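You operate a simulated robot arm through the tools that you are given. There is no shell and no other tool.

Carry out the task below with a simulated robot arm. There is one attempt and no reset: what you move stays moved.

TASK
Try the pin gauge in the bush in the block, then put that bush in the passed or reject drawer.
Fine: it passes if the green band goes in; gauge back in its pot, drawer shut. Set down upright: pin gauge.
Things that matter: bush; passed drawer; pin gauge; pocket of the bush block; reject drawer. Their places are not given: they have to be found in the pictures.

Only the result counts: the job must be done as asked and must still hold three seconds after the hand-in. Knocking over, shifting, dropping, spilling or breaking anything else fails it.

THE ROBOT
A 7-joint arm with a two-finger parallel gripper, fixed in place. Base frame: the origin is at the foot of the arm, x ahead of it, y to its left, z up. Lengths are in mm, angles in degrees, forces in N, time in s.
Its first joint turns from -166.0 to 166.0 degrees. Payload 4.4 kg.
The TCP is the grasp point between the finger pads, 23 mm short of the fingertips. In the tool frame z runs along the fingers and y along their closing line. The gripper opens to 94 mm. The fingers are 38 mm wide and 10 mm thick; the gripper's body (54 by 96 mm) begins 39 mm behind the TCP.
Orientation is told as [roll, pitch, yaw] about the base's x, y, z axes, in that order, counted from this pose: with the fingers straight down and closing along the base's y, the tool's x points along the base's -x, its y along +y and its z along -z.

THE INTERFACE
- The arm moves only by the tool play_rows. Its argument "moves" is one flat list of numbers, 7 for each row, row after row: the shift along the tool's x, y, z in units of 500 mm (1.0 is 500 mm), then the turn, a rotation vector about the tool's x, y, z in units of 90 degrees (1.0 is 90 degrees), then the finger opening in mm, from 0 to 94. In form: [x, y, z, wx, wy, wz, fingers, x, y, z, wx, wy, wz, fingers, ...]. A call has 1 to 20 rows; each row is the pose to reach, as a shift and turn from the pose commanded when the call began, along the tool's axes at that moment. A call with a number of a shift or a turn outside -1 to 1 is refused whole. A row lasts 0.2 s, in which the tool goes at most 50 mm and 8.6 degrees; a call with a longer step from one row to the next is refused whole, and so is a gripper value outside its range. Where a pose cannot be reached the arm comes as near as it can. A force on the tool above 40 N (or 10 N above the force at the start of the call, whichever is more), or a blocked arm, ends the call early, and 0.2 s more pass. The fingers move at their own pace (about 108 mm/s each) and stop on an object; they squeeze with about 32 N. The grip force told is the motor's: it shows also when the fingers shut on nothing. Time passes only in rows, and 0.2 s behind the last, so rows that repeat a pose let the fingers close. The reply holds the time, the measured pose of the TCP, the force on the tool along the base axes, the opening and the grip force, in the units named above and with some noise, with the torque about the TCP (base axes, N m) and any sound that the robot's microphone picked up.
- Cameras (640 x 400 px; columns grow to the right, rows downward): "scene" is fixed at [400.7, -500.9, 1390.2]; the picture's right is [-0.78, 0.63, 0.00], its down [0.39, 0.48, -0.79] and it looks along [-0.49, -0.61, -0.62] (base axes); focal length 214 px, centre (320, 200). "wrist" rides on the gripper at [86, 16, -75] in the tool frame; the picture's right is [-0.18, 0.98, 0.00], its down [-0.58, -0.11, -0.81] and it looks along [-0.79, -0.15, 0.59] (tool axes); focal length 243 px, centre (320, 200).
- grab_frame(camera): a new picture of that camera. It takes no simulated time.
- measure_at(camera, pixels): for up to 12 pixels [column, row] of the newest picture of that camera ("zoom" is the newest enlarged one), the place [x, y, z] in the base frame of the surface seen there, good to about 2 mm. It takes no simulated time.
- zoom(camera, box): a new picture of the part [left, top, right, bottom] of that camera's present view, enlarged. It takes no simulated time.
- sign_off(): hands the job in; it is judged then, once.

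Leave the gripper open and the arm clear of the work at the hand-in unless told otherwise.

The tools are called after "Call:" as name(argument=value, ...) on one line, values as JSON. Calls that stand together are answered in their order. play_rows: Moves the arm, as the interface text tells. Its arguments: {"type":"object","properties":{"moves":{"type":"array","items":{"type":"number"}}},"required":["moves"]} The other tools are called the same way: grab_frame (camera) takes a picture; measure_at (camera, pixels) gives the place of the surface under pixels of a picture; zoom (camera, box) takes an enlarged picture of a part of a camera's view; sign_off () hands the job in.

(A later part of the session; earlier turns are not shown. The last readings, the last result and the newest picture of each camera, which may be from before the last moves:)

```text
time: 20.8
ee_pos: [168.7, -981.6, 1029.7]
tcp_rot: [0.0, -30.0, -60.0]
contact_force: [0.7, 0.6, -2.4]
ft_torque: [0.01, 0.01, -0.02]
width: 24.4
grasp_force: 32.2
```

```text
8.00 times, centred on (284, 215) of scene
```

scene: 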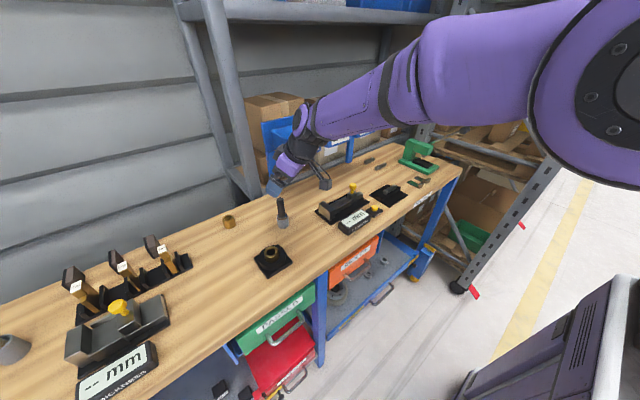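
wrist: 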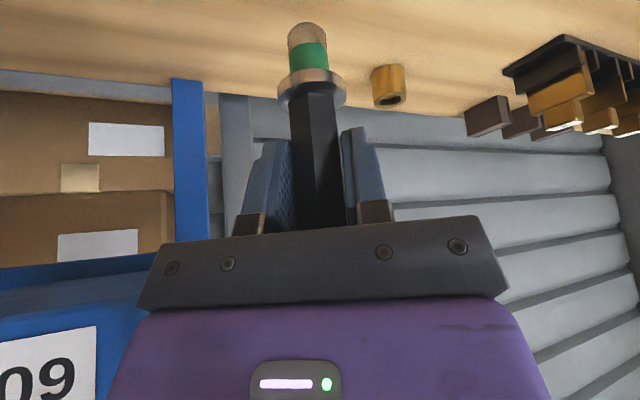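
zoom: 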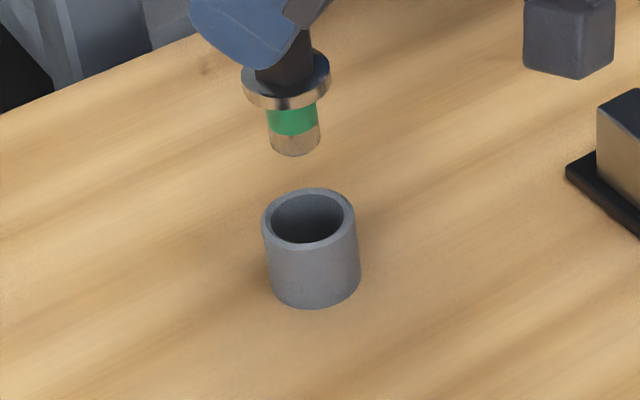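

Pin: about 19 mm diameter, about 26 mm long under a 34 mm flange; tip about 75 mm below the TCP. I carry it over the bush at the same height (tip z≈956, bush top 926).

Call:
play_rows(moves=[0.0131, 0.0476, -0.0076, 0, 0, 0, 10, 0.0263, 0.0952, -0.0152, 0, 0, 0, 10, 0.0394, 0.1428, -0.0228, 0, 0, 0, 10, 0.0525, 0.1904, -0.0304, 0, 0, 0, 10, 0.0657, 0.238, -0.038, 0, 0, 0, 10, 0.0788, 0.2856, -0.0456, 0, 0, 0, 10, 0.0788, 0.2856, -0.0456, 0, 0, 0, 10])

Call:
grab_frame(camera="wrist")

Call:
zoom(camera="scene", box=[235, 215, 305, 285])

```text
time: 22.4
ee_pos: [273.0, -868.5, 1032.2]
tcp_rot: [0.0, -29.9, -60.0]
contact_force: [0.2, 0.7, -1.3]
ft_torque: [0.0, -0.03, -0.02]
width: 24.2
grasp_force: 31.3
```

```text
taken
```

wrist: 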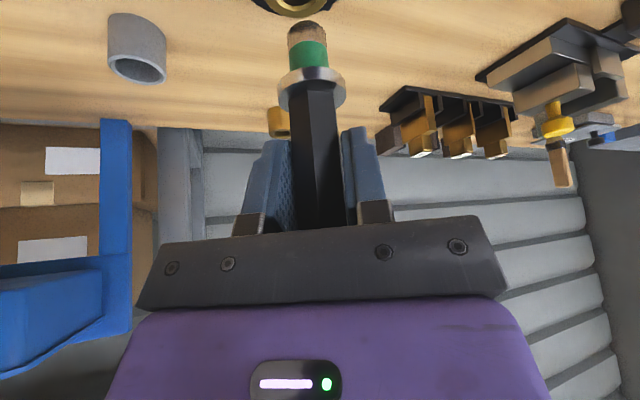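

```text
5.71 times, centred on (270, 250) of scene
```

zoom: 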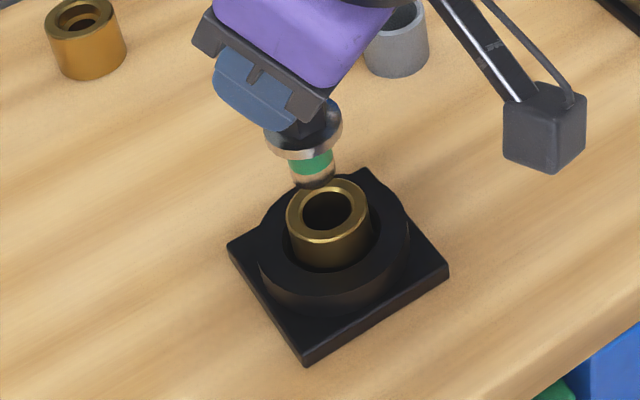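

Both the pin tip and bush are visible. I zoom in more on the scene view to compare the pin axis with the hole centre, and on the wrist view top.

Call:
zoom(camera="scene", box=[256, 228, 292, 264])

Call:
zoom(camera="wrist", box=[250, 0, 360, 70])

```text
11.11 times, centred on (274, 246) of scene
```

zoom: 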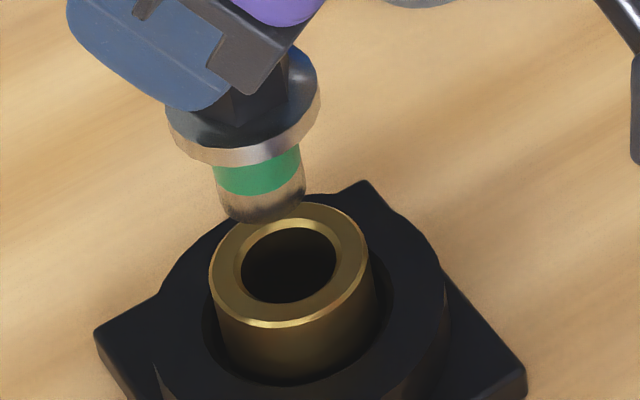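

```text
5.71 times, centred on (305, 35) of wrist
```

zoom: 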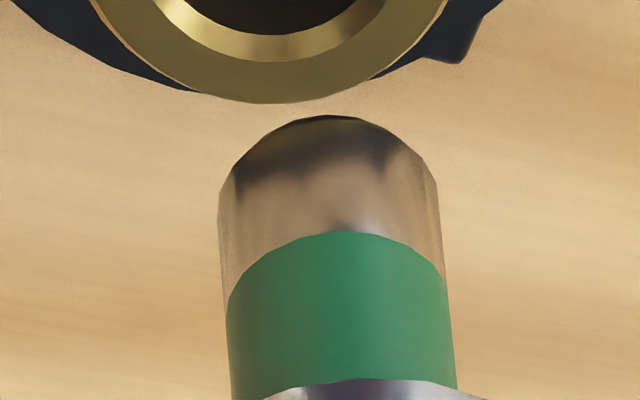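

From both views the pin needs to go about 3 mm toward -x. I shift (-3,-0.6) and lower 22 mm so the tip hovers about 7 mm above the bush.

Call:
play_rows(moves=[0.012, -0.0058, 0.0185, 0, 0, 0, 10, 0.0237, -0.0058, 0.0371, 0, 0, 0, 10, 0.0237, -0.0058, 0.0371, 0, 0, 0, 10])

Call:
zoom(camera="scene", box=[256, 228, 292, 264])

Call:
zoom(camera="wrist", box=[250, 0, 360, 70])

Call:
grab_frame(camera="wrist")

```text
time: 23.2
ee_pos: [269.2, -869.9, 1007.5]
tcp_rot: [0.0, -30.0, -59.9]
contact_force: [-0.4, 0.1, -1.5]
ft_torque: [0.03, 0.01, 0.04]
width: 24.3
grasp_force: 31.9
```

```text
11.11 times, centred on (274, 246) of scene
```

zoom: 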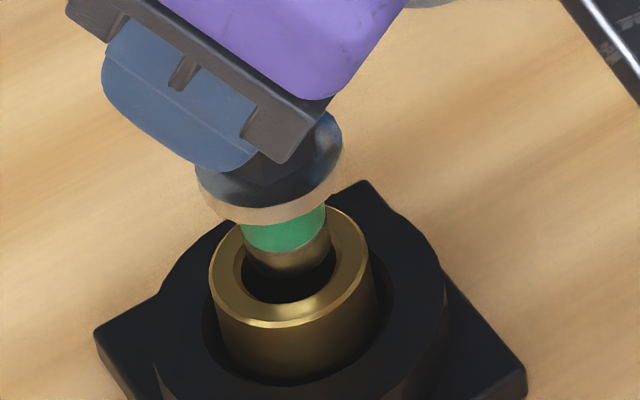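

```text
5.71 times, centred on (305, 35) of wrist
```

zoom: 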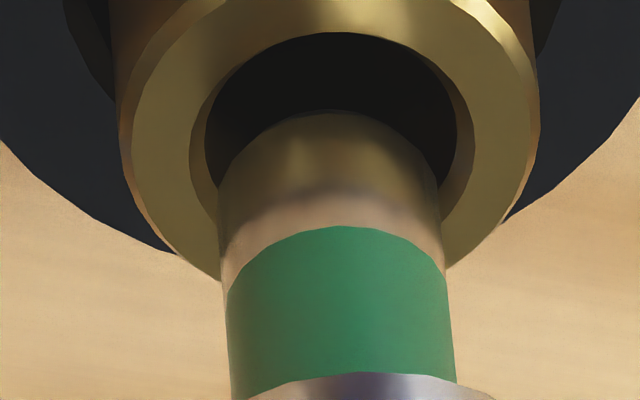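

```text
taken
```

wrist: 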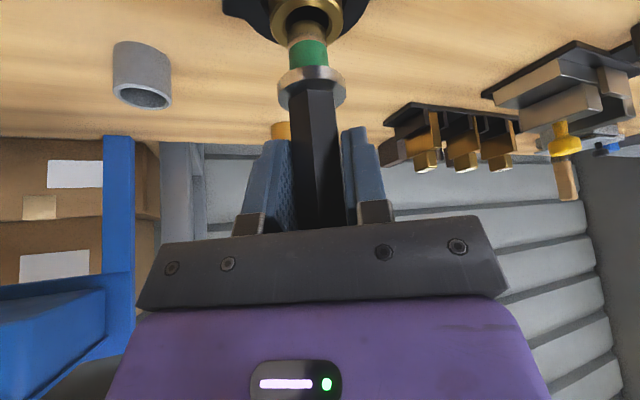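

Nearly aligned. I zoom tighter on both views to fine-tune centring.

Call:
zoom(camera="wrist", box=[275, 0, 339, 40])

Call:
zoom(camera="scene", box=[262, 240, 282, 256])

```text
10.00 times, centred on (307, 20) of wrist
```

zoom: 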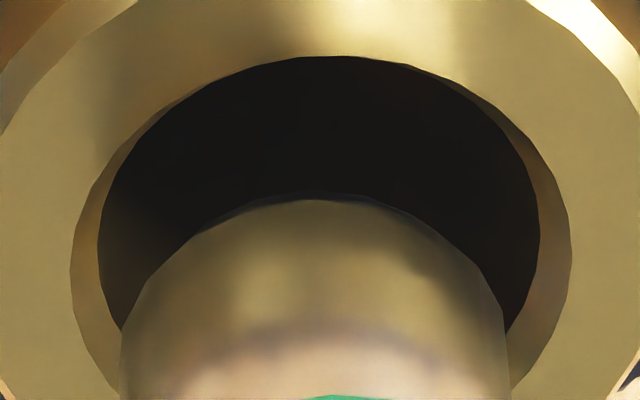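

```text
16.00 times, centred on (272, 248) of scene
```

zoom: 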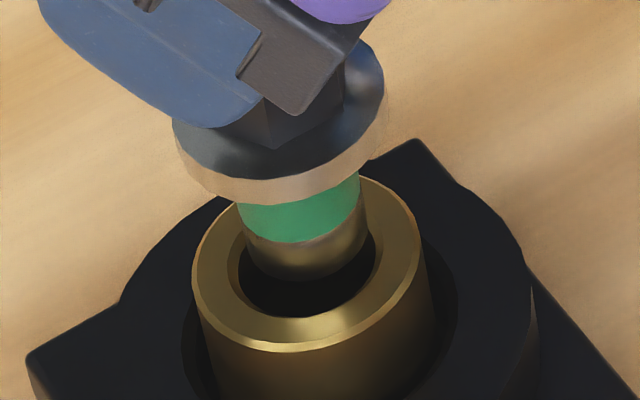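

Estimated remaining offset is about (+0.9,-0.4) mm; bore ≈22–23 mm at the mouth vs pin ≈19.7 mm. I apply it and lower 9 mm gently so the tip enters the mouth.

Call:
play_rows(moves=[-0.0014, 0.0011, 0.0008, 0, 0, 0, 10, 0.0015, 0.0011, 0.006, 0, 0, 0, 10, 0.0045, 0.0011, 0.0112, 0, 0, 0, 10, 0.0075, 0.0011, 0.0164, 0, 0, 0, 10, 0.0075, 0.0011, 0.0164, 0, 0, 0, 10])

Call:
zoom(camera="wrist", box=[275, 0, 339, 60])

Call:
zoom(camera="scene", box=[262, 240, 282, 256])

```text
time: 24.4
ee_pos: [268.5, -869.8, 999.2]
tcp_rot: [0.1, -30.0, -60.1]
contact_force: [-0.5, -0.4, -1.0]
ft_torque: [0.03, 0.0, -0.01]
width: 24.1
grasp_force: 32.1
```

```text
6.67 times, centred on (307, 30) of wrist
```

zoom: 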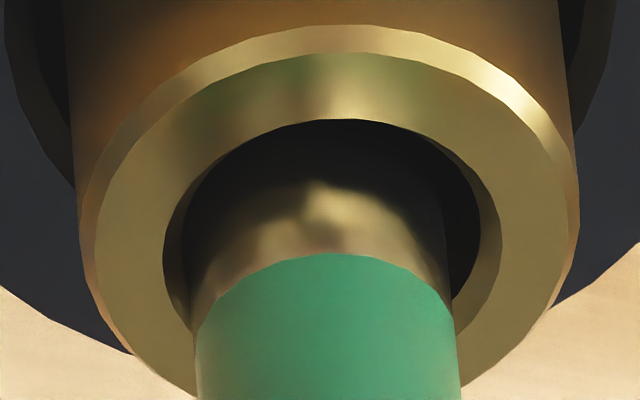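

```text
16.00 times, centred on (272, 248) of scene
```

zoom: 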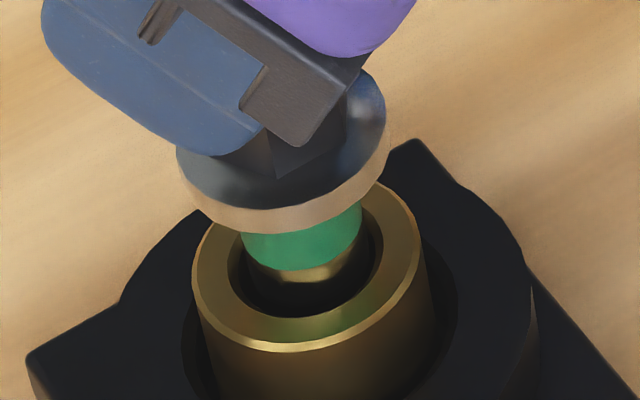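

The tip is inside the mouth without contact. Both views suggest about +1 mm more along the closing axis. I shift that and lower another 8 mm gently.

Call:
play_rows(moves=[0, 0.0022, 0, 0, 0, 0, 10, 0.002, 0.0022, 0.0035, 0, 0, 0, 10, 0.004, 0.0022, 0.007, 0, 0, 0, 10, 0.006, 0.0022, 0.0104, 0, 0, 0, 10, 0.008, 0.0022, 0.0139, 0, 0, 0, 10, 0.008, 0.0022, 0.0139, 0, 0, 0, 10])

Call:
zoom(camera="wrist", box=[270, 10, 344, 80])

Call:
zoom(camera="scene", box=[262, 240, 282, 256])

```text
time: 25.8
ee_pos: [269.3, -870.5, 991.8]
tcp_rot: [0.0, -30.0, -60.0]
contact_force: [-0.6, -0.3, -2.2]
ft_torque: [0.02, -0.01, 0.01]
width: 24.3
grasp_force: 31.7
```

```text
5.71 times, centred on (307, 45) of wrist
```

zoom: 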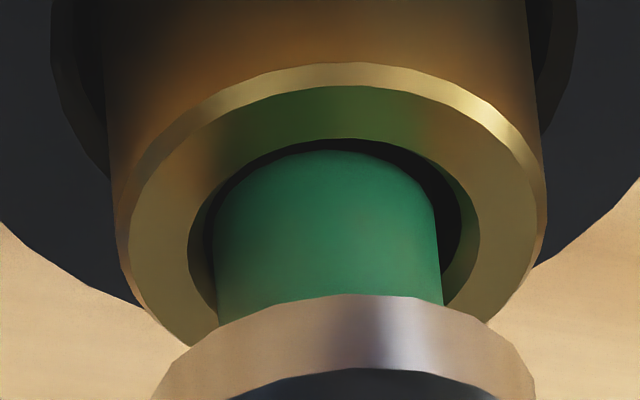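

```text
16.00 times, centred on (272, 248) of scene
```

zoom: 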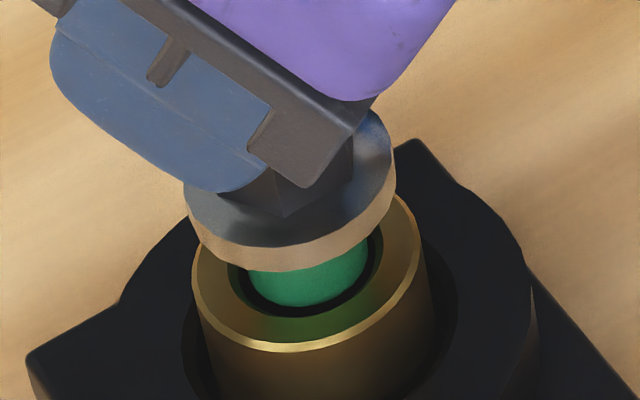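

No contact; the silver tip is fully inside and the green band is entering. I nudge +0.5 mm along the closing axis and lower 9 mm more in small rows, watching force.

Call:
play_rows(moves=[0, 0.001, 0, 0, 0, 0, 10, 0.0015, 0.001, 0.0026, 0, 0, 0, 10, 0.003, 0.001, 0.0052, 0, 0, 0, 10, 0.0045, 0.001, 0.0078, 0, 0, 0, 10, 0.006, 0.001, 0.0104, 0, 0, 0, 10, 0.0075, 0.001, 0.013, 0, 0, 0, 10, 0.009, 0.001, 0.0156, 0, 0, 0, 10, 0.009, 0.001, 0.0156, 0, 0, 0, 10])

Call:
zoom(camera="wrist", box=[270, 20, 344, 100])

Call:
zoom(camera="scene", box=[262, 240, 282, 256])

```text
time: 27.6
ee_pos: [269.1, -870.3, 983.0]
tcp_rot: [0.0, -30.0, -60.0]
contact_force: [-0.5, 0.6, -0.5]
ft_torque: [0.03, -0.05, -0.02]
width: 24.1
grasp_force: 32.0
```

```text
5.00 times, centred on (307, 60) of wrist
```

zoom: 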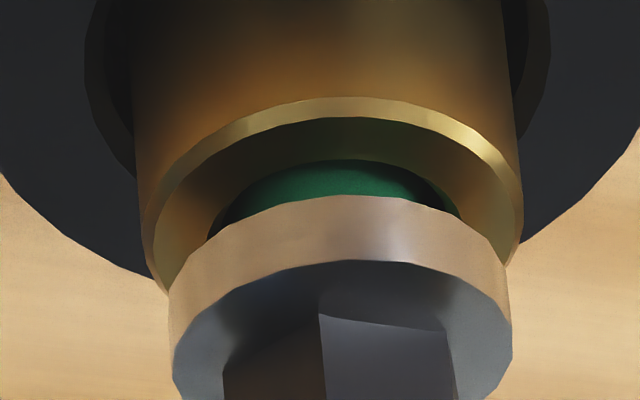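

```text
16.00 times, centred on (272, 248) of scene
```

zoom: 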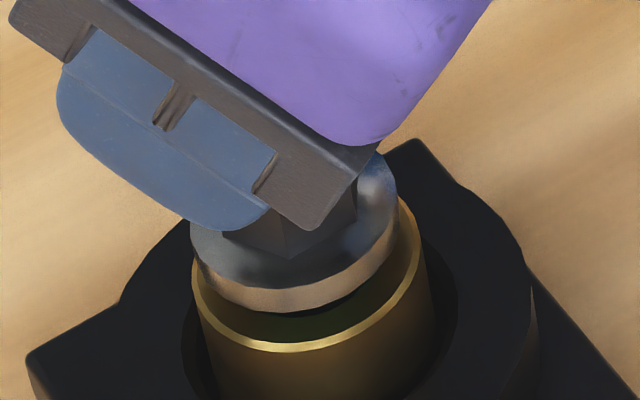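

Green band is mostly in, still no force. I continue down slowly until the flange meets the bush face or something stops it.

Call:
play_rows(moves=[0.001, 0, 0.0017, 0, 0, 0, 10, 0.002, 0, 0.0035, 0, 0, 0, 10, 0.003, 0, 0.0052, 0, 0, 0, 10, 0.004, 0, 0.0069, 0, 0, 0, 10, 0.005, 0, 0.0087, 0, 0, 0, 10, 0.0055, 0, 0.0095, 0, 0, 0, 10, 0.0055, 0, 0.0095, 0, 0, 0, 10])

Call:
zoom(camera="wrist", box=[270, 20, 344, 100])

Call:
zoom(camera="scene", box=[262, 240, 282, 256])

```text
time: 29.2
ee_pos: [270.3, -870.4, 976.5]
tcp_rot: [0.0, -30.0, -60.0]
contact_force: [-0.3, -1.7, 3.2]
ft_torque: [-0.04, 0.11, 0.0]
width: 24.2
grasp_force: 32.5
```

```text
5.00 times, centred on (307, 60) of wrist
```

zoom: 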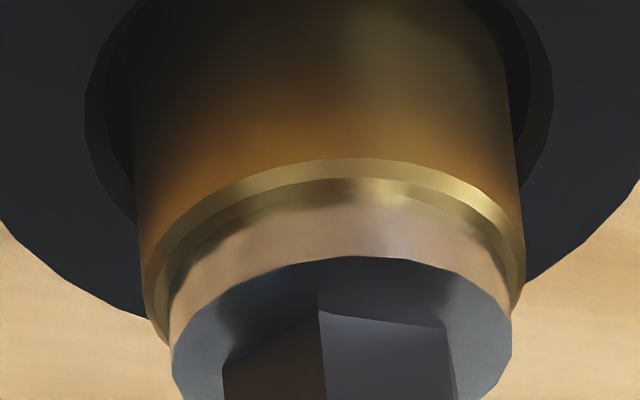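

```text
16.00 times, centred on (272, 248) of scene
```

zoom: 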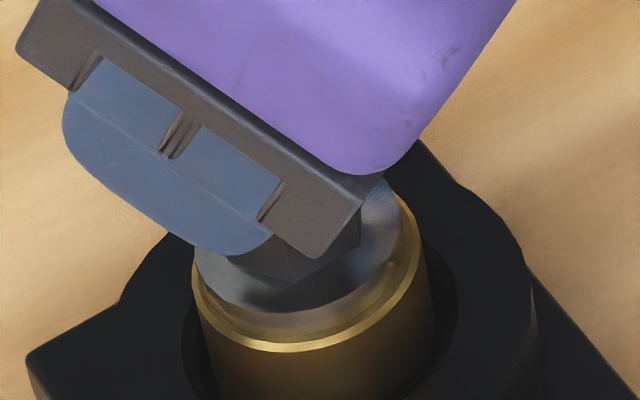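

The flange is at the bush face, no green visible, with a first light contact (+3 N). I press 0.7 mm more to confirm it is seated.

Call:
play_rows(moves=[0.0007, 0, 0.0012, 0, 0, 0, 10, 0.0007, 0, 0.0012, 0, 0, 0, 10])

Call:
zoom(camera="wrist", box=[270, 20, 344, 100])

```text
time: 29.8
ee_pos: [269.8, -869.8, 977.2]
tcp_rot: [0.0, -30.1, -60.0]
contact_force: [0.6, -2.5, 10.5]
ft_torque: [0.02, -0.19, -0.01]
width: 24.3
grasp_force: 32.0
```

```text
5.00 times, centred on (307, 60) of wrist
```

zoom: 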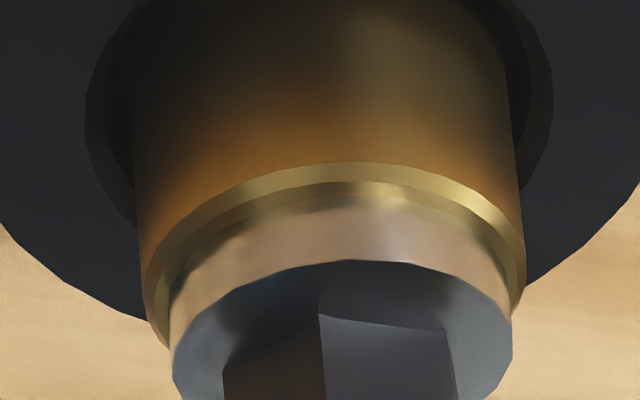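

Contact force rose to 10 N with the flange seated: the green band goes in, so the bush PASSES. Now I lift the gauge straight out by 60 mm.

Call:
play_rows(moves=[-0.005, 0, -0.0087, 0, 0, 0, 10, -0.015, 0, -0.026, 0, 0, 0, 10, -0.03, 0, -0.052, 0, 0, 0, 10, -0.045, 0, -0.0779, 0, 0, 0, 10, -0.06, 0, -0.1039, 0, 0, 0, 10, -0.06, 0, -0.1039, 0, 0, 0, 10])

Call:
grab_frame(camera="wrist")

Call:
zoom(camera="scene", box=[245, 215, 305, 275])

```text
time: 31.2
ee_pos: [271.1, -871.2, 1036.3]
tcp_rot: [0.0, -30.0, -60.0]
contact_force: [-0.2, -0.3, -1.2]
ft_torque: [-0.01, -0.01, -0.02]
width: 24.1
grasp_force: 31.6
```

```text
taken
```

wrist: 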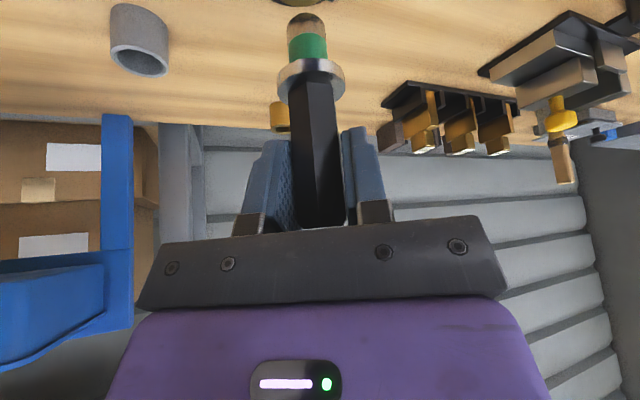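

```text
6.67 times, centred on (275, 245) of scene
```

zoom: 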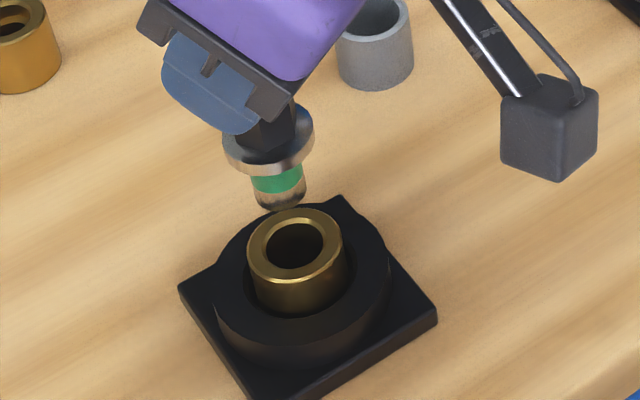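

The gauge seems to have shifted slightly in the fingers on the way out (flange now at row ~78 rather than ~85). I zoom to check whether it slid or tilted.

Call:
zoom(camera="wrist", box=[260, 0, 380, 110])

Call:
zoom(camera="wrist", box=[250, 80, 390, 240])

Call:
zoom(camera="scene", box=[256, 220, 292, 256])

Call:
measure_at(camera="wrist", pixels=[[305, 15], [306, 25], [308, 45], [309, 56], [310, 65], [310, 72], [312, 90], [315, 120], [318, 160], [320, 200], [322, 220], [282, 80]])

```text
3.64 times, centred on (320, 55) of wrist
```

zoom: 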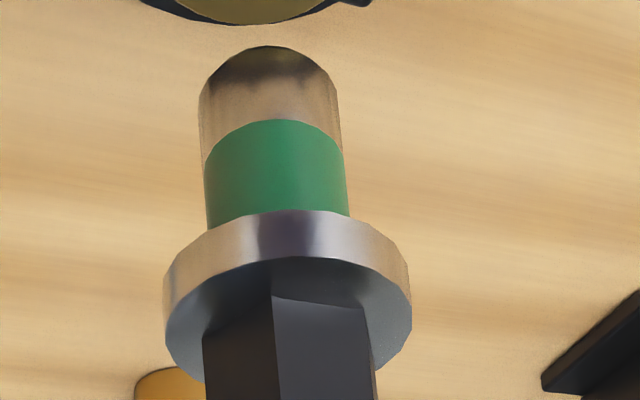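

```text
2.50 times, centred on (320, 160) of wrist
```

zoom: 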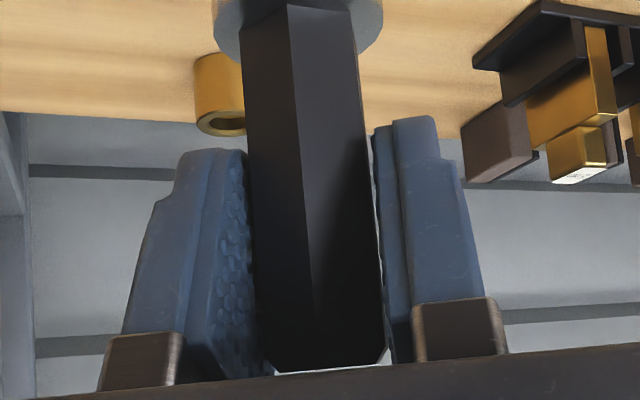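

```text
11.11 times, centred on (274, 238) of scene
```

zoom: 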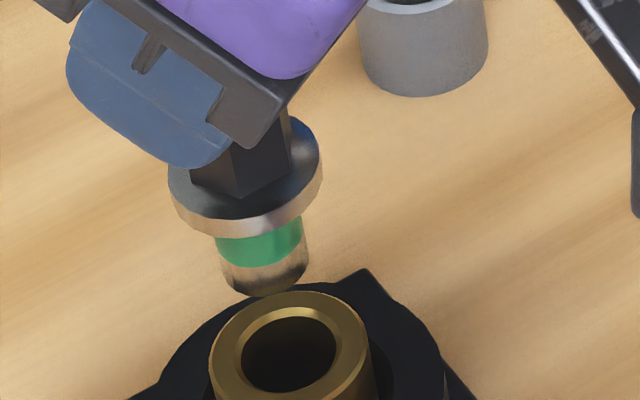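

```text
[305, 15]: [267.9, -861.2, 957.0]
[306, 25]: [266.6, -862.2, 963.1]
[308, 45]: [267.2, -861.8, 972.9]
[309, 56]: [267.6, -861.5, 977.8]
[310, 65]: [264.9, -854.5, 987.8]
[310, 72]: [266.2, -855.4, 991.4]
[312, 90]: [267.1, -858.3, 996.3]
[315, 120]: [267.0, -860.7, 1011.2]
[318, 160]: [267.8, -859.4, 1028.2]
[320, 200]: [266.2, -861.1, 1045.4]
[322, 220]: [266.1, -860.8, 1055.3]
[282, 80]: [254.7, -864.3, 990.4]
```

The gauge stayed vertical but slid about 5 mm down in the fingers when pulled out (the pin fit snugly). I account for that. Now I carry it back over the pot at the same height.

Call:
play_rows(moves=[-0.0132, -0.0473, 0.0076, 0, 0, 0, 10, -0.0263, -0.0947, 0.0152, 0, 0, 0, 10, -0.0395, -0.142, 0.0228, 0, 0, 0, 10, -0.0527, -0.1893, 0.0304, 0, 0, 0, 10, -0.0658, -0.2367, 0.038, 0, 0, 0, 10, -0.079, -0.284, 0.0456, 0, 0, 0, 10, -0.079, -0.284, 0.0456, 0, 0, 0, 10])

Call:
grab_frame(camera="wrist")

Call:
zoom(camera="scene", box=[264, 195, 304, 235])

Call:
zoom(camera="scene", box=[250, 238, 295, 280])

```text
time: 32.8
ee_pos: [167.2, -981.1, 1035.8]
tcp_rot: [0.0, -30.1, -60.0]
contact_force: [0.6, 0.3, -0.8]
ft_torque: [-0.05, 0.01, 0.0]
width: 24.0
grasp_force: 31.4
```

```text
taken
```

wrist: 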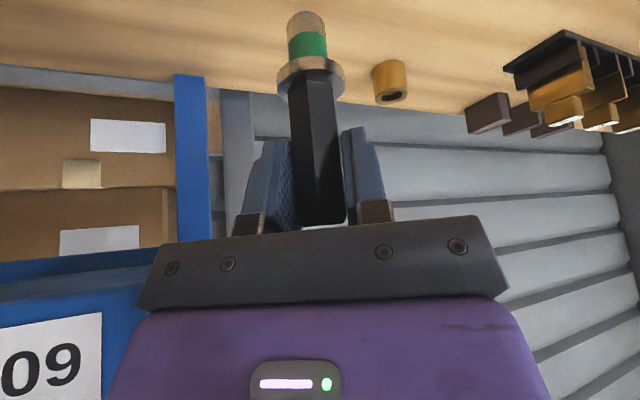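

```text
10.00 times, centred on (284, 215) of scene
```

zoom: 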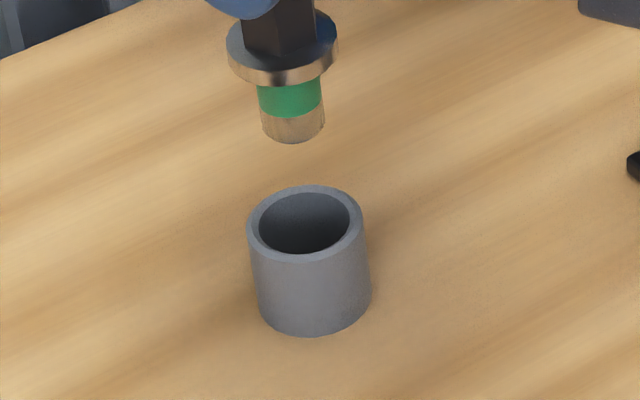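

```text
9.52 times, centred on (272, 259) of scene
```

zoom: 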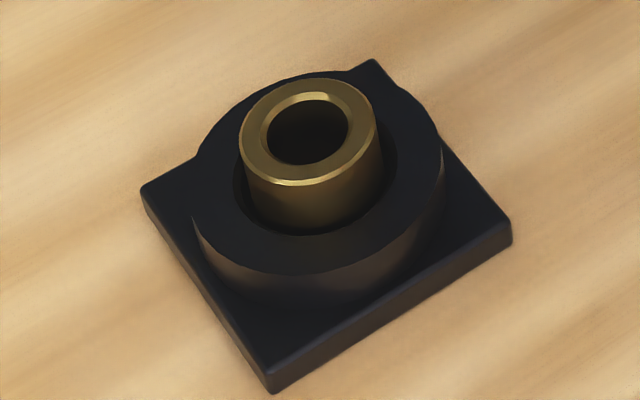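

Bush unmoved in its block. Comparing pictures, the gauge is maybe 1–1.5 mm toward the picture's right relative to the first lift. I take a couple of pose readings in place to see if it's the arm or the grip.

Call:
play_rows(moves=[0, 0, 0, 0, 0, 0, 10])

Call:
play_rows(moves=[0, 0, 0, 0, 0, 0, 10])

Call:
play_rows(moves=[0, 0, 0, 0, 0, 0, 10])

Call:
zoom(camera="scene", box=[268, 190, 300, 240])

Call:
zoom(camera="wrist", box=[270, 0, 360, 100])

```text
time: 33.2
ee_pos: [168.5, -980.6, 1035.6]
tcp_rot: [0.1, -30.0, -60.0]
contact_force: [-0.4, 0.3, -1.2]
ft_torque: [-0.01, 0.01, 0.0]
width: 24.5
grasp_force: 32.0
```

```text
time: 33.6
ee_pos: [168.2, -980.8, 1035.5]
tcp_rot: [0.0, -30.0, -60.0]
contact_force: [0.3, 0.2, -1.2]
ft_torque: [0.03, 0.0, 0.0]
width: 24.3
grasp_force: 31.7
```

```text
time: 34.0
ee_pos: [168.8, -981.2, 1035.9]
tcp_rot: [0.0, -29.9, -60.0]
contact_force: [0.0, -0.1, -1.2]
ft_torque: [0.0, -0.03, 0.03]
width: 24.0
grasp_force: 32.2
```

```text
8.00 times, centred on (284, 215) of scene
```

zoom: 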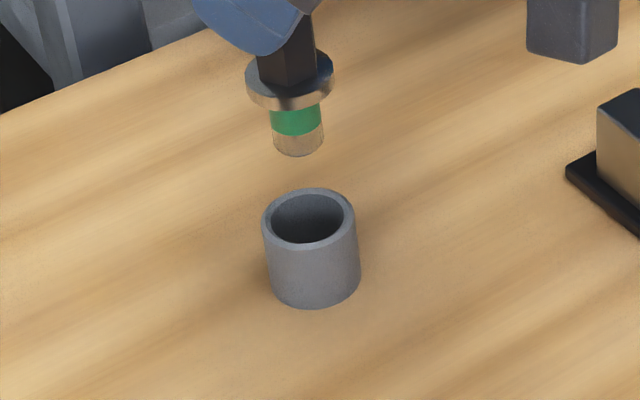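

```text
4.00 times, centred on (315, 50) of wrist
```

zoom: 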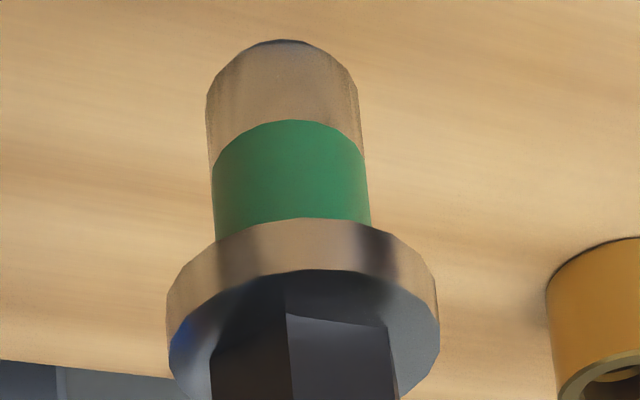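

Arm readings match the first lift; alignment over the pot looks good in the scene view. I lower 40 mm so the tip is just above the pot rim, then check in the wrist view.

Call:
play_rows(moves=[0.01, 0, 0.0173, 0, 0, 0, 10, 0.02, 0, 0.0346, 0, 0, 0, 10, 0.03, 0, 0.052, 0, 0, 0, 10, 0.04, 0, 0.0693, 0, 0, 0, 10, 0.04, 0, 0.0693, 0, 0, 0, 10])

Call:
zoom(camera="wrist", box=[265, 0, 355, 60])

Call:
zoom(camera="scene", box=[270, 203, 298, 231])

```text
time: 35.2
ee_pos: [170.4, -980.1, 995.1]
tcp_rot: [0.0, -29.9, -60.1]
contact_force: [-0.4, -0.4, -1.4]
ft_torque: [-0.01, -0.02, 0.02]
width: 24.4
grasp_force: 32.1
```

```text
6.67 times, centred on (310, 30) of wrist
```

zoom: 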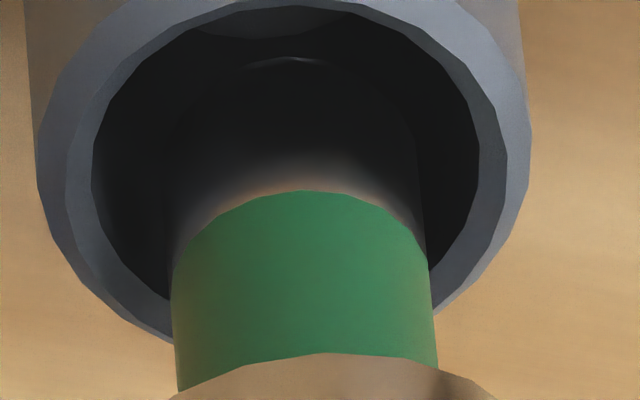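

```text
14.29 times, centred on (284, 217) of scene
```

zoom: 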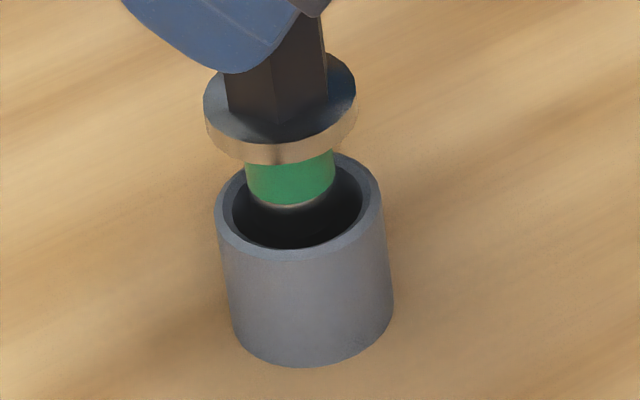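

I see the gauge creeps slowly down in the grip (about 0.5 mm/s), so no dawdling. It's centred over the pot within about 0.7 mm. I lower 23 mm with a +0.7 mm correction toward the robot.

Call:
play_rows(moves=[0.0052, 0, 0.0062, 0, 0, 0, 10, 0.0092, 0, 0.0132, 0, 0, 0, 10, 0.0132, 0, 0.0201, 0, 0, 0, 10, 0.0172, 0, 0.027, 0, 0, 0, 10, 0.0212, 0, 0.0339, 0, 0, 0, 10, 0.0232, 0, 0.0374, 0, 0, 0, 10, 0.0242, 0, 0.0391, 0, 0, 0, 10])

Call:
zoom(camera="wrist", box=[265, 0, 355, 100])

Call:
zoom(camera="scene", box=[270, 203, 298, 231])

```text
time: 36.8
ee_pos: [169.3, -979.4, 973.3]
tcp_rot: [0.1, -30.0, -60.0]
contact_force: [0.0, 0.2, -2.1]
ft_torque: [0.03, 0.01, -0.02]
width: 23.9
grasp_force: 32.1
```

```text
4.00 times, centred on (310, 50) of wrist
```

zoom: 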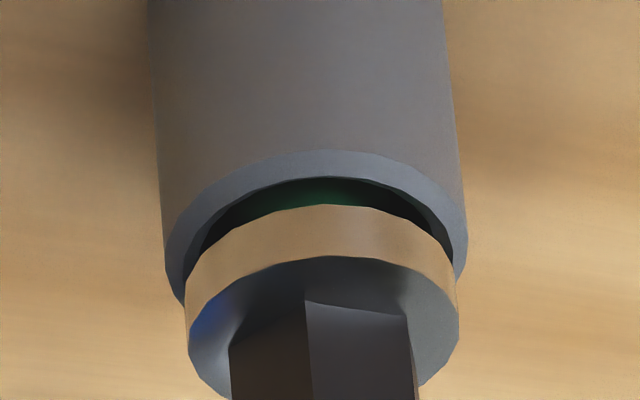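

```text
14.29 times, centred on (284, 217) of scene
```

zoom: 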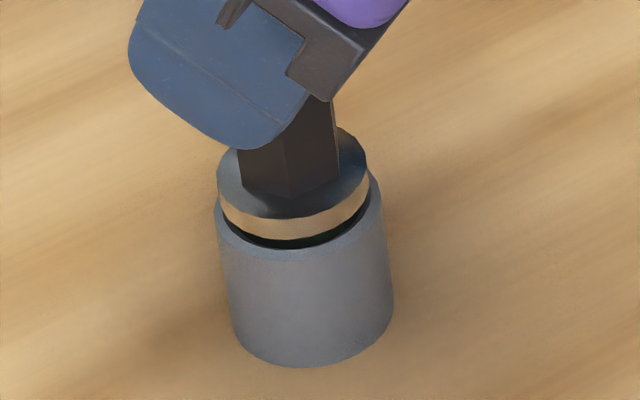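

Well centred, about 3 mm gap left. I lower 3.2 mm more in small rows to touch down.

Call:
play_rows(moves=[0.001, 0, 0.0017, 0, 0, 0, 10, 0.002, 0, 0.0035, 0, 0, 0, 10, 0.0026, 0, 0.0045, 0, 0, 0, 10, 0.0032, 0, 0.0055, 0, 0, 0, 10])

Call:
zoom(camera="wrist", box=[265, 0, 355, 100])

Call:
zoom(camera="scene", box=[270, 203, 298, 231])

```text
time: 37.8
ee_pos: [170.5, -980.6, 972.3]
tcp_rot: [0.0, -30.0, -60.0]
contact_force: [1.1, 1.2, 2.4]
ft_torque: [0.19, -0.12, 0.01]
width: 24.4
grasp_force: 31.7
```

```text
4.00 times, centred on (310, 50) of wrist
```

zoom: 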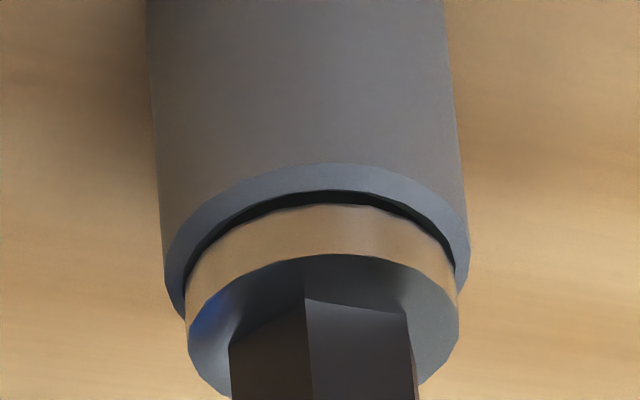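

```text
14.29 times, centred on (284, 217) of scene
```

zoom: 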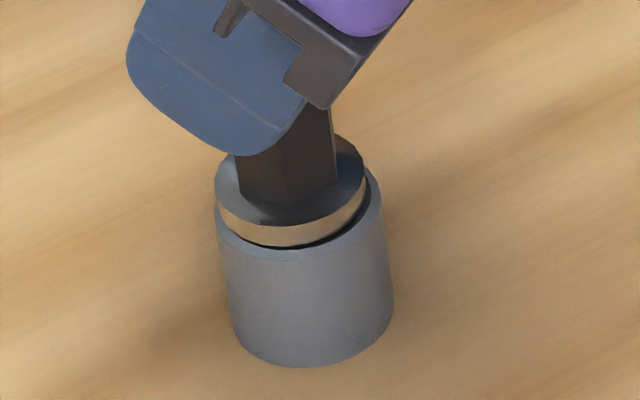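

Light touch now (≈4 N) and images suggest the flange is about 1 mm too far from the robot. I raise 1.5 mm, shift 1 mm toward the robot, and lower again.

Call:
play_rows(moves=[-0.0015, 0, -0.0026, 0, 0, 0, 10, 0.0002, 0, -0.0036, 0, 0, 0, 10, 0.0012, 0, -0.0019, 0, 0, 0, 10, 0.0022, 0, -0.0001, 0, 0, 0, 10, 0.0027, 0, 0.0007, 0, 0, 0, 10])

Call:
zoom(camera="wrist", box=[265, 0, 355, 100])

Call:
zoom(camera="scene", box=[270, 203, 298, 231])

```text
time: 39.0
ee_pos: [170.1, -979.6, 971.6]
tcp_rot: [-0.1, -30.1, -59.9]
contact_force: [0.2, 3.3, 10.4]
ft_torque: [0.36, -0.1, 0.02]
width: 24.1
grasp_force: 31.8
```

```text
4.00 times, centred on (310, 50) of wrist
```

zoom: 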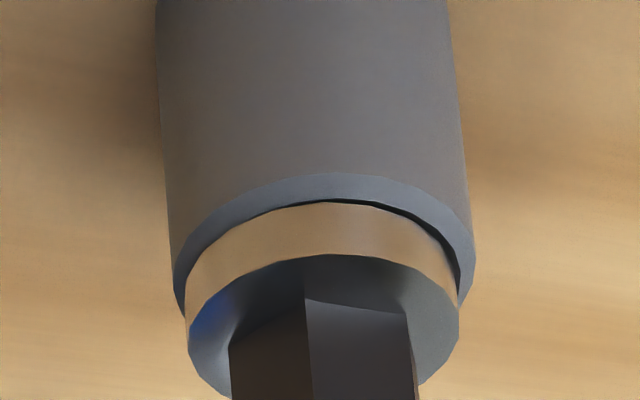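

```text
14.29 times, centred on (284, 217) of scene
```

zoom: 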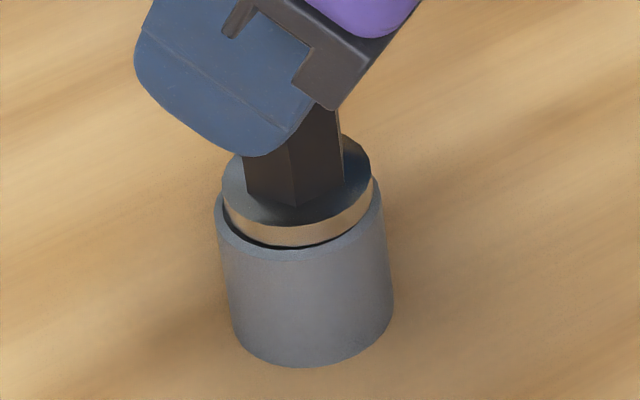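

Height and front/back spacing now match the original seating; sideways it's about 0.5 mm off with 10 N pressing. I ease up 0.8 mm and shift +0.5 mm along the closing axis.

Call:
play_rows(moves=[-0.0008, 0.0005, -0.0014, 0, 0, 0, 10, -0.0008, 0.001, -0.0014, 0, 0, 0, 10])

Call:
zoom(camera="wrist", box=[265, 0, 355, 100])

Call:
zoom(camera="scene", box=[270, 203, 298, 231])

```text
time: 39.6
ee_pos: [169.7, -979.0, 970.9]
tcp_rot: [-0.1, -30.0, -59.9]
contact_force: [-0.4, -3.0, 8.7]
ft_torque: [-0.27, 0.18, 0.01]
width: 24.2
grasp_force: 32.2
```

```text
4.00 times, centred on (310, 50) of wrist
```

zoom: 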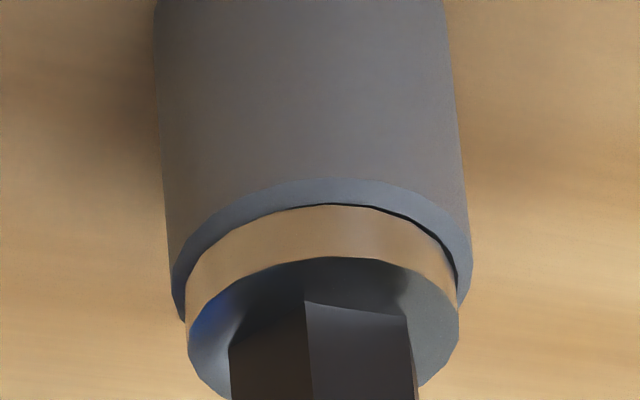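

```text
14.29 times, centred on (284, 217) of scene
```

zoom: 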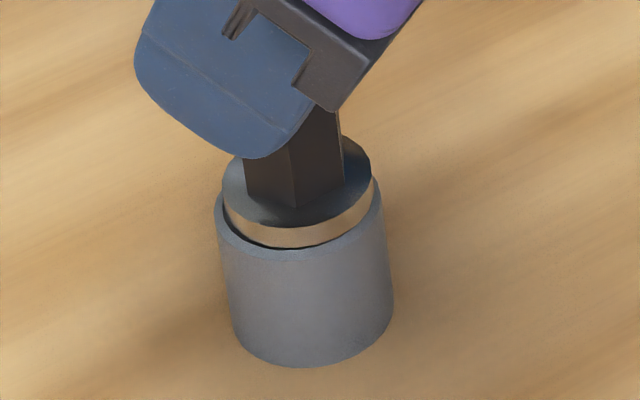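

Force readings lag the motion a bit. I hold once to let it settle and read again.

Call:
play_rows(moves=[0, 0, 0, 0, 0, 0, 10, 0, 0, 0, 0, 0, 0, 10])

Call:
zoom(camera="wrist", box=[265, 0, 355, 100])

Call:
zoom(camera="scene", box=[270, 203, 298, 231])

```text
time: 40.2
ee_pos: [169.7, -978.3, 970.8]
tcp_rot: [0.0, -30.0, -60.1]
contact_force: [0.8, -2.0, 7.4]
ft_torque: [-0.08, -0.18, 0.04]
width: 24.3
grasp_force: 31.8
```

```text
4.00 times, centred on (310, 50) of wrist
```

zoom: 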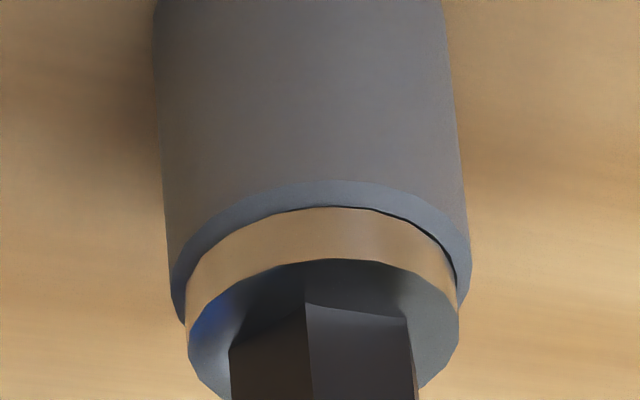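

```text
14.29 times, centred on (284, 217) of scene
```

zoom: 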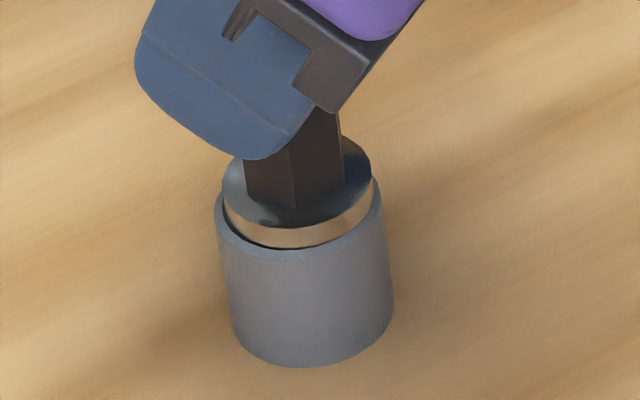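

It's seated within about half a millimetre of its original place. I open the fingers a few millimetres and look at whether the gauge stands upright.

Call:
play_rows(moves=[0, 0, 0, 0, 0, 0, 27, 0, 0, 0, 0, 0, 0, 36, 0, 0, 0, 0, 0, 0, 36])

Call:
zoom(camera="wrist", box=[240, 0, 400, 240])

Call:
zoom(camera="scene", box=[270, 203, 298, 231])

```text
time: 41.0
ee_pos: [170.2, -978.2, 969.7]
tcp_rot: [0.1, -30.0, -60.0]
contact_force: [1.0, 0.5, -0.7]
ft_torque: [0.0, 0.0, -0.02]
width: 36.0
grasp_force: 0.1
```

```text
1.67 times, centred on (320, 120) of wrist
```

zoom: 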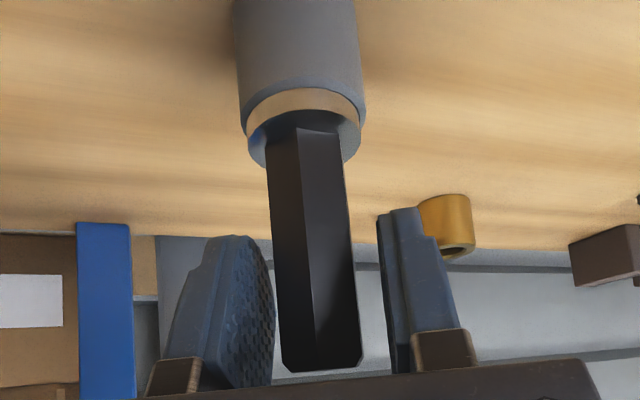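

```text
14.29 times, centred on (284, 217) of scene
```

zoom: 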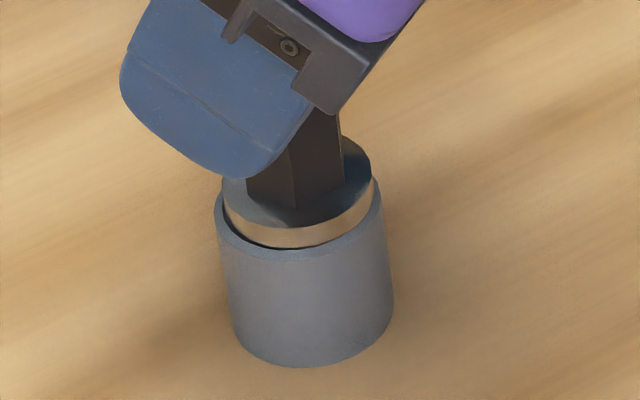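

The gauge stands seated in the pot. I open wide and rise straight up 65 mm off it.

Call:
play_rows(moves=[0, 0, 0, 0, 0, 0, 60, 0, 0, 0, 0, 0, 0, 80, -0.015, 0, -0.026, 0, 0, 0, 80, -0.03, 0, -0.052, 0, 0, 0, 80, -0.045, 0, -0.0779, 0, 0, 0, 80, -0.065, 0, -0.1126, 0, 0, 0, 80, -0.065, 0, -0.1126, 0, 0, 0, 80])

Call:
zoom(camera="scene", box=[262, 188, 302, 238])

Call:
grab_frame(camera="wrist")

```text
time: 42.6
ee_pos: [171.6, -978.8, 1036.9]
tcp_rot: [0.0, -29.9, -60.0]
contact_force: [0.1, -0.1, -0.4]
ft_torque: [0.03, -0.03, 0.02]
width: 79.9
grasp_force: 0.1
```

```text
8.00 times, centred on (282, 213) of scene
```

zoom: 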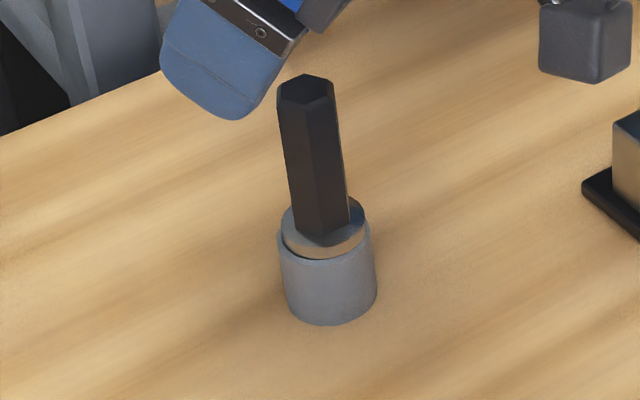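

```text
taken
```

wrist: 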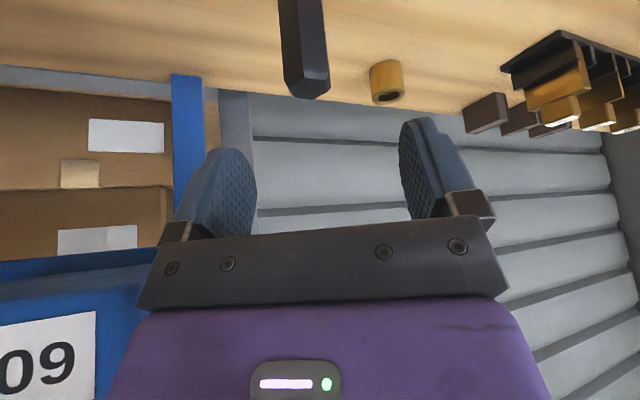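

The gauge is upright and seated just as before. Next: the PASSED drawer. I retreat toward the robot and take off the lean.

Call:
play_rows(moves=[0.0155, 0.026, -0.0245, 0, 0, 0, 80, 0.0506, 0.0842, -0.0571, 0, 0.04, 0, 80, 0.0844, 0.1403, -0.0885, 0, 0.09, 0, 80, 0.1181, 0.1965, -0.1199, 0, 0.14, 0, 80, 0.1519, 0.2526, -0.1513, 0, 0.19, 0, 80, 0.1856, 0.3087, -0.1827, 0, 0.24, 0, 80, 0.2193, 0.3649, -0.2141, 0, 0.29, 0, 80, 0.2531, 0.421, -0.2455, 0, 0.3333, 0, 80, 0.2812, 0.4678, -0.2616, 0, 0.3333, 0, 80, 0.2812, 0.4678, -0.2616, 0, 0.3333, 0, 80])

Call:
grab_frame(camera="scene")

```text
time: 44.8
ee_pos: [279.2, -698.1, 1081.1]
tcp_rot: [0.0, 0.0, -60.0]
contact_force: [0.1, 0.2, -0.6]
ft_torque: [-0.02, -0.04, 0.0]
width: 80.1
grasp_force: 0.1
```

```text
taken
```

scene: 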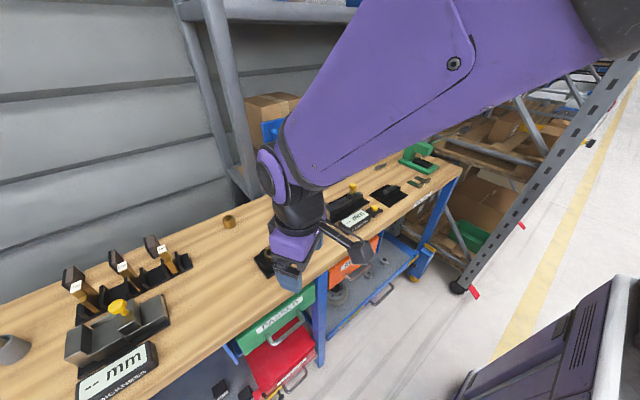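

Now I turn the tool to yaw 0 (closing along y) and descend in front of the drawers to about (316,-680,900), fingers open.

Call:
play_rows(moves=[-0.0007, 0.0102, 0.0453, 0, 0, -0.0833, 94, -0.0014, 0.0205, 0.0905, 0, 0, -0.1667, 94, -0.0021, 0.0307, 0.1358, 0, 0, -0.25, 94, -0.0028, 0.0409, 0.181, 0, 0, -0.3333, 94, -0.0035, 0.0511, 0.2263, 0, 0, -0.4167, 94, -0.0042, 0.0614, 0.2715, 0, 0, -0.5, 94, -0.0049, 0.0716, 0.3168, 0, 0, -0.5833, 94, -0.0056, 0.0818, 0.362, 0, 0, -0.6667, 94, -0.0056, 0.0818, 0.362, 0, 0, -0.6667, 94])

Call:
grab_frame(camera="wrist")

Call:
grab_frame(camera="scene")

```text
time: 46.8
ee_pos: [315.6, -683.3, 896.8]
tcp_rot: [0.1, 0.0, 0.2]
contact_force: [0.1, 0.0, 0.2]
ft_torque: [-0.01, 0.01, 0.03]
width: 94.1
grasp_force: 0.1
```

```text
taken
```

wrist: 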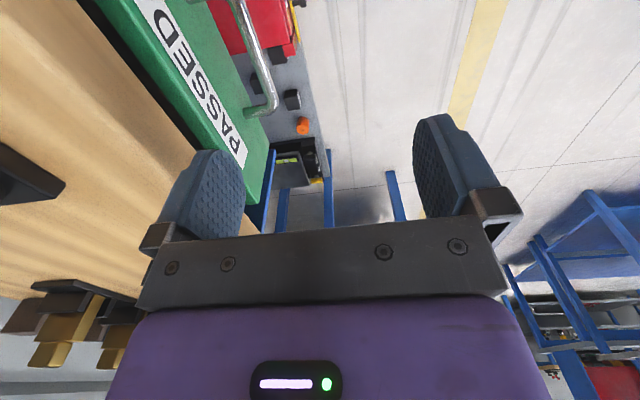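

```text
taken
```

scene: 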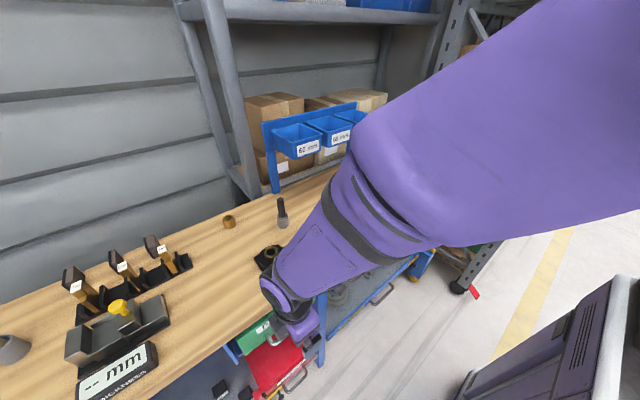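

The wrist camera sees the PASSED handle bar around (255,50) and the drawer front. I measure it.

Call:
measure_at(camera="wrist", pixels=[[243, 15], [254, 45], [264, 75], [270, 98], [255, 112], [240, 10], [200, 60], [170, 80], [140, 70], [120, 90], [230, 170], [262, 180]])

Call:
zoom(camera="wrist", box=[80, 0, 320, 150])

```text
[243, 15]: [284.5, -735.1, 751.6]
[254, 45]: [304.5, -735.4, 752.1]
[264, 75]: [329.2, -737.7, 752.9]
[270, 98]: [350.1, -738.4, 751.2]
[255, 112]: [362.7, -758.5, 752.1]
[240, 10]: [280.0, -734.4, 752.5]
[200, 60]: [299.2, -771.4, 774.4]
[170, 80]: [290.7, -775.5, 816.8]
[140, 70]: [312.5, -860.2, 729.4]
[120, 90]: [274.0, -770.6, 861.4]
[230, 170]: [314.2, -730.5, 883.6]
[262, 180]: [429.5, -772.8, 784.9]
```

```text
2.67 times, centred on (200, 75) of wrist
```

zoom: 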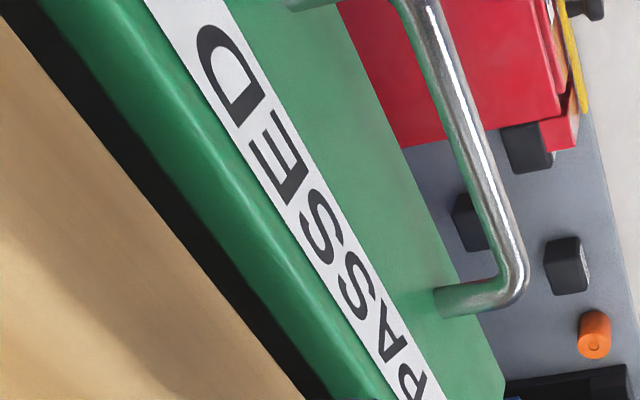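

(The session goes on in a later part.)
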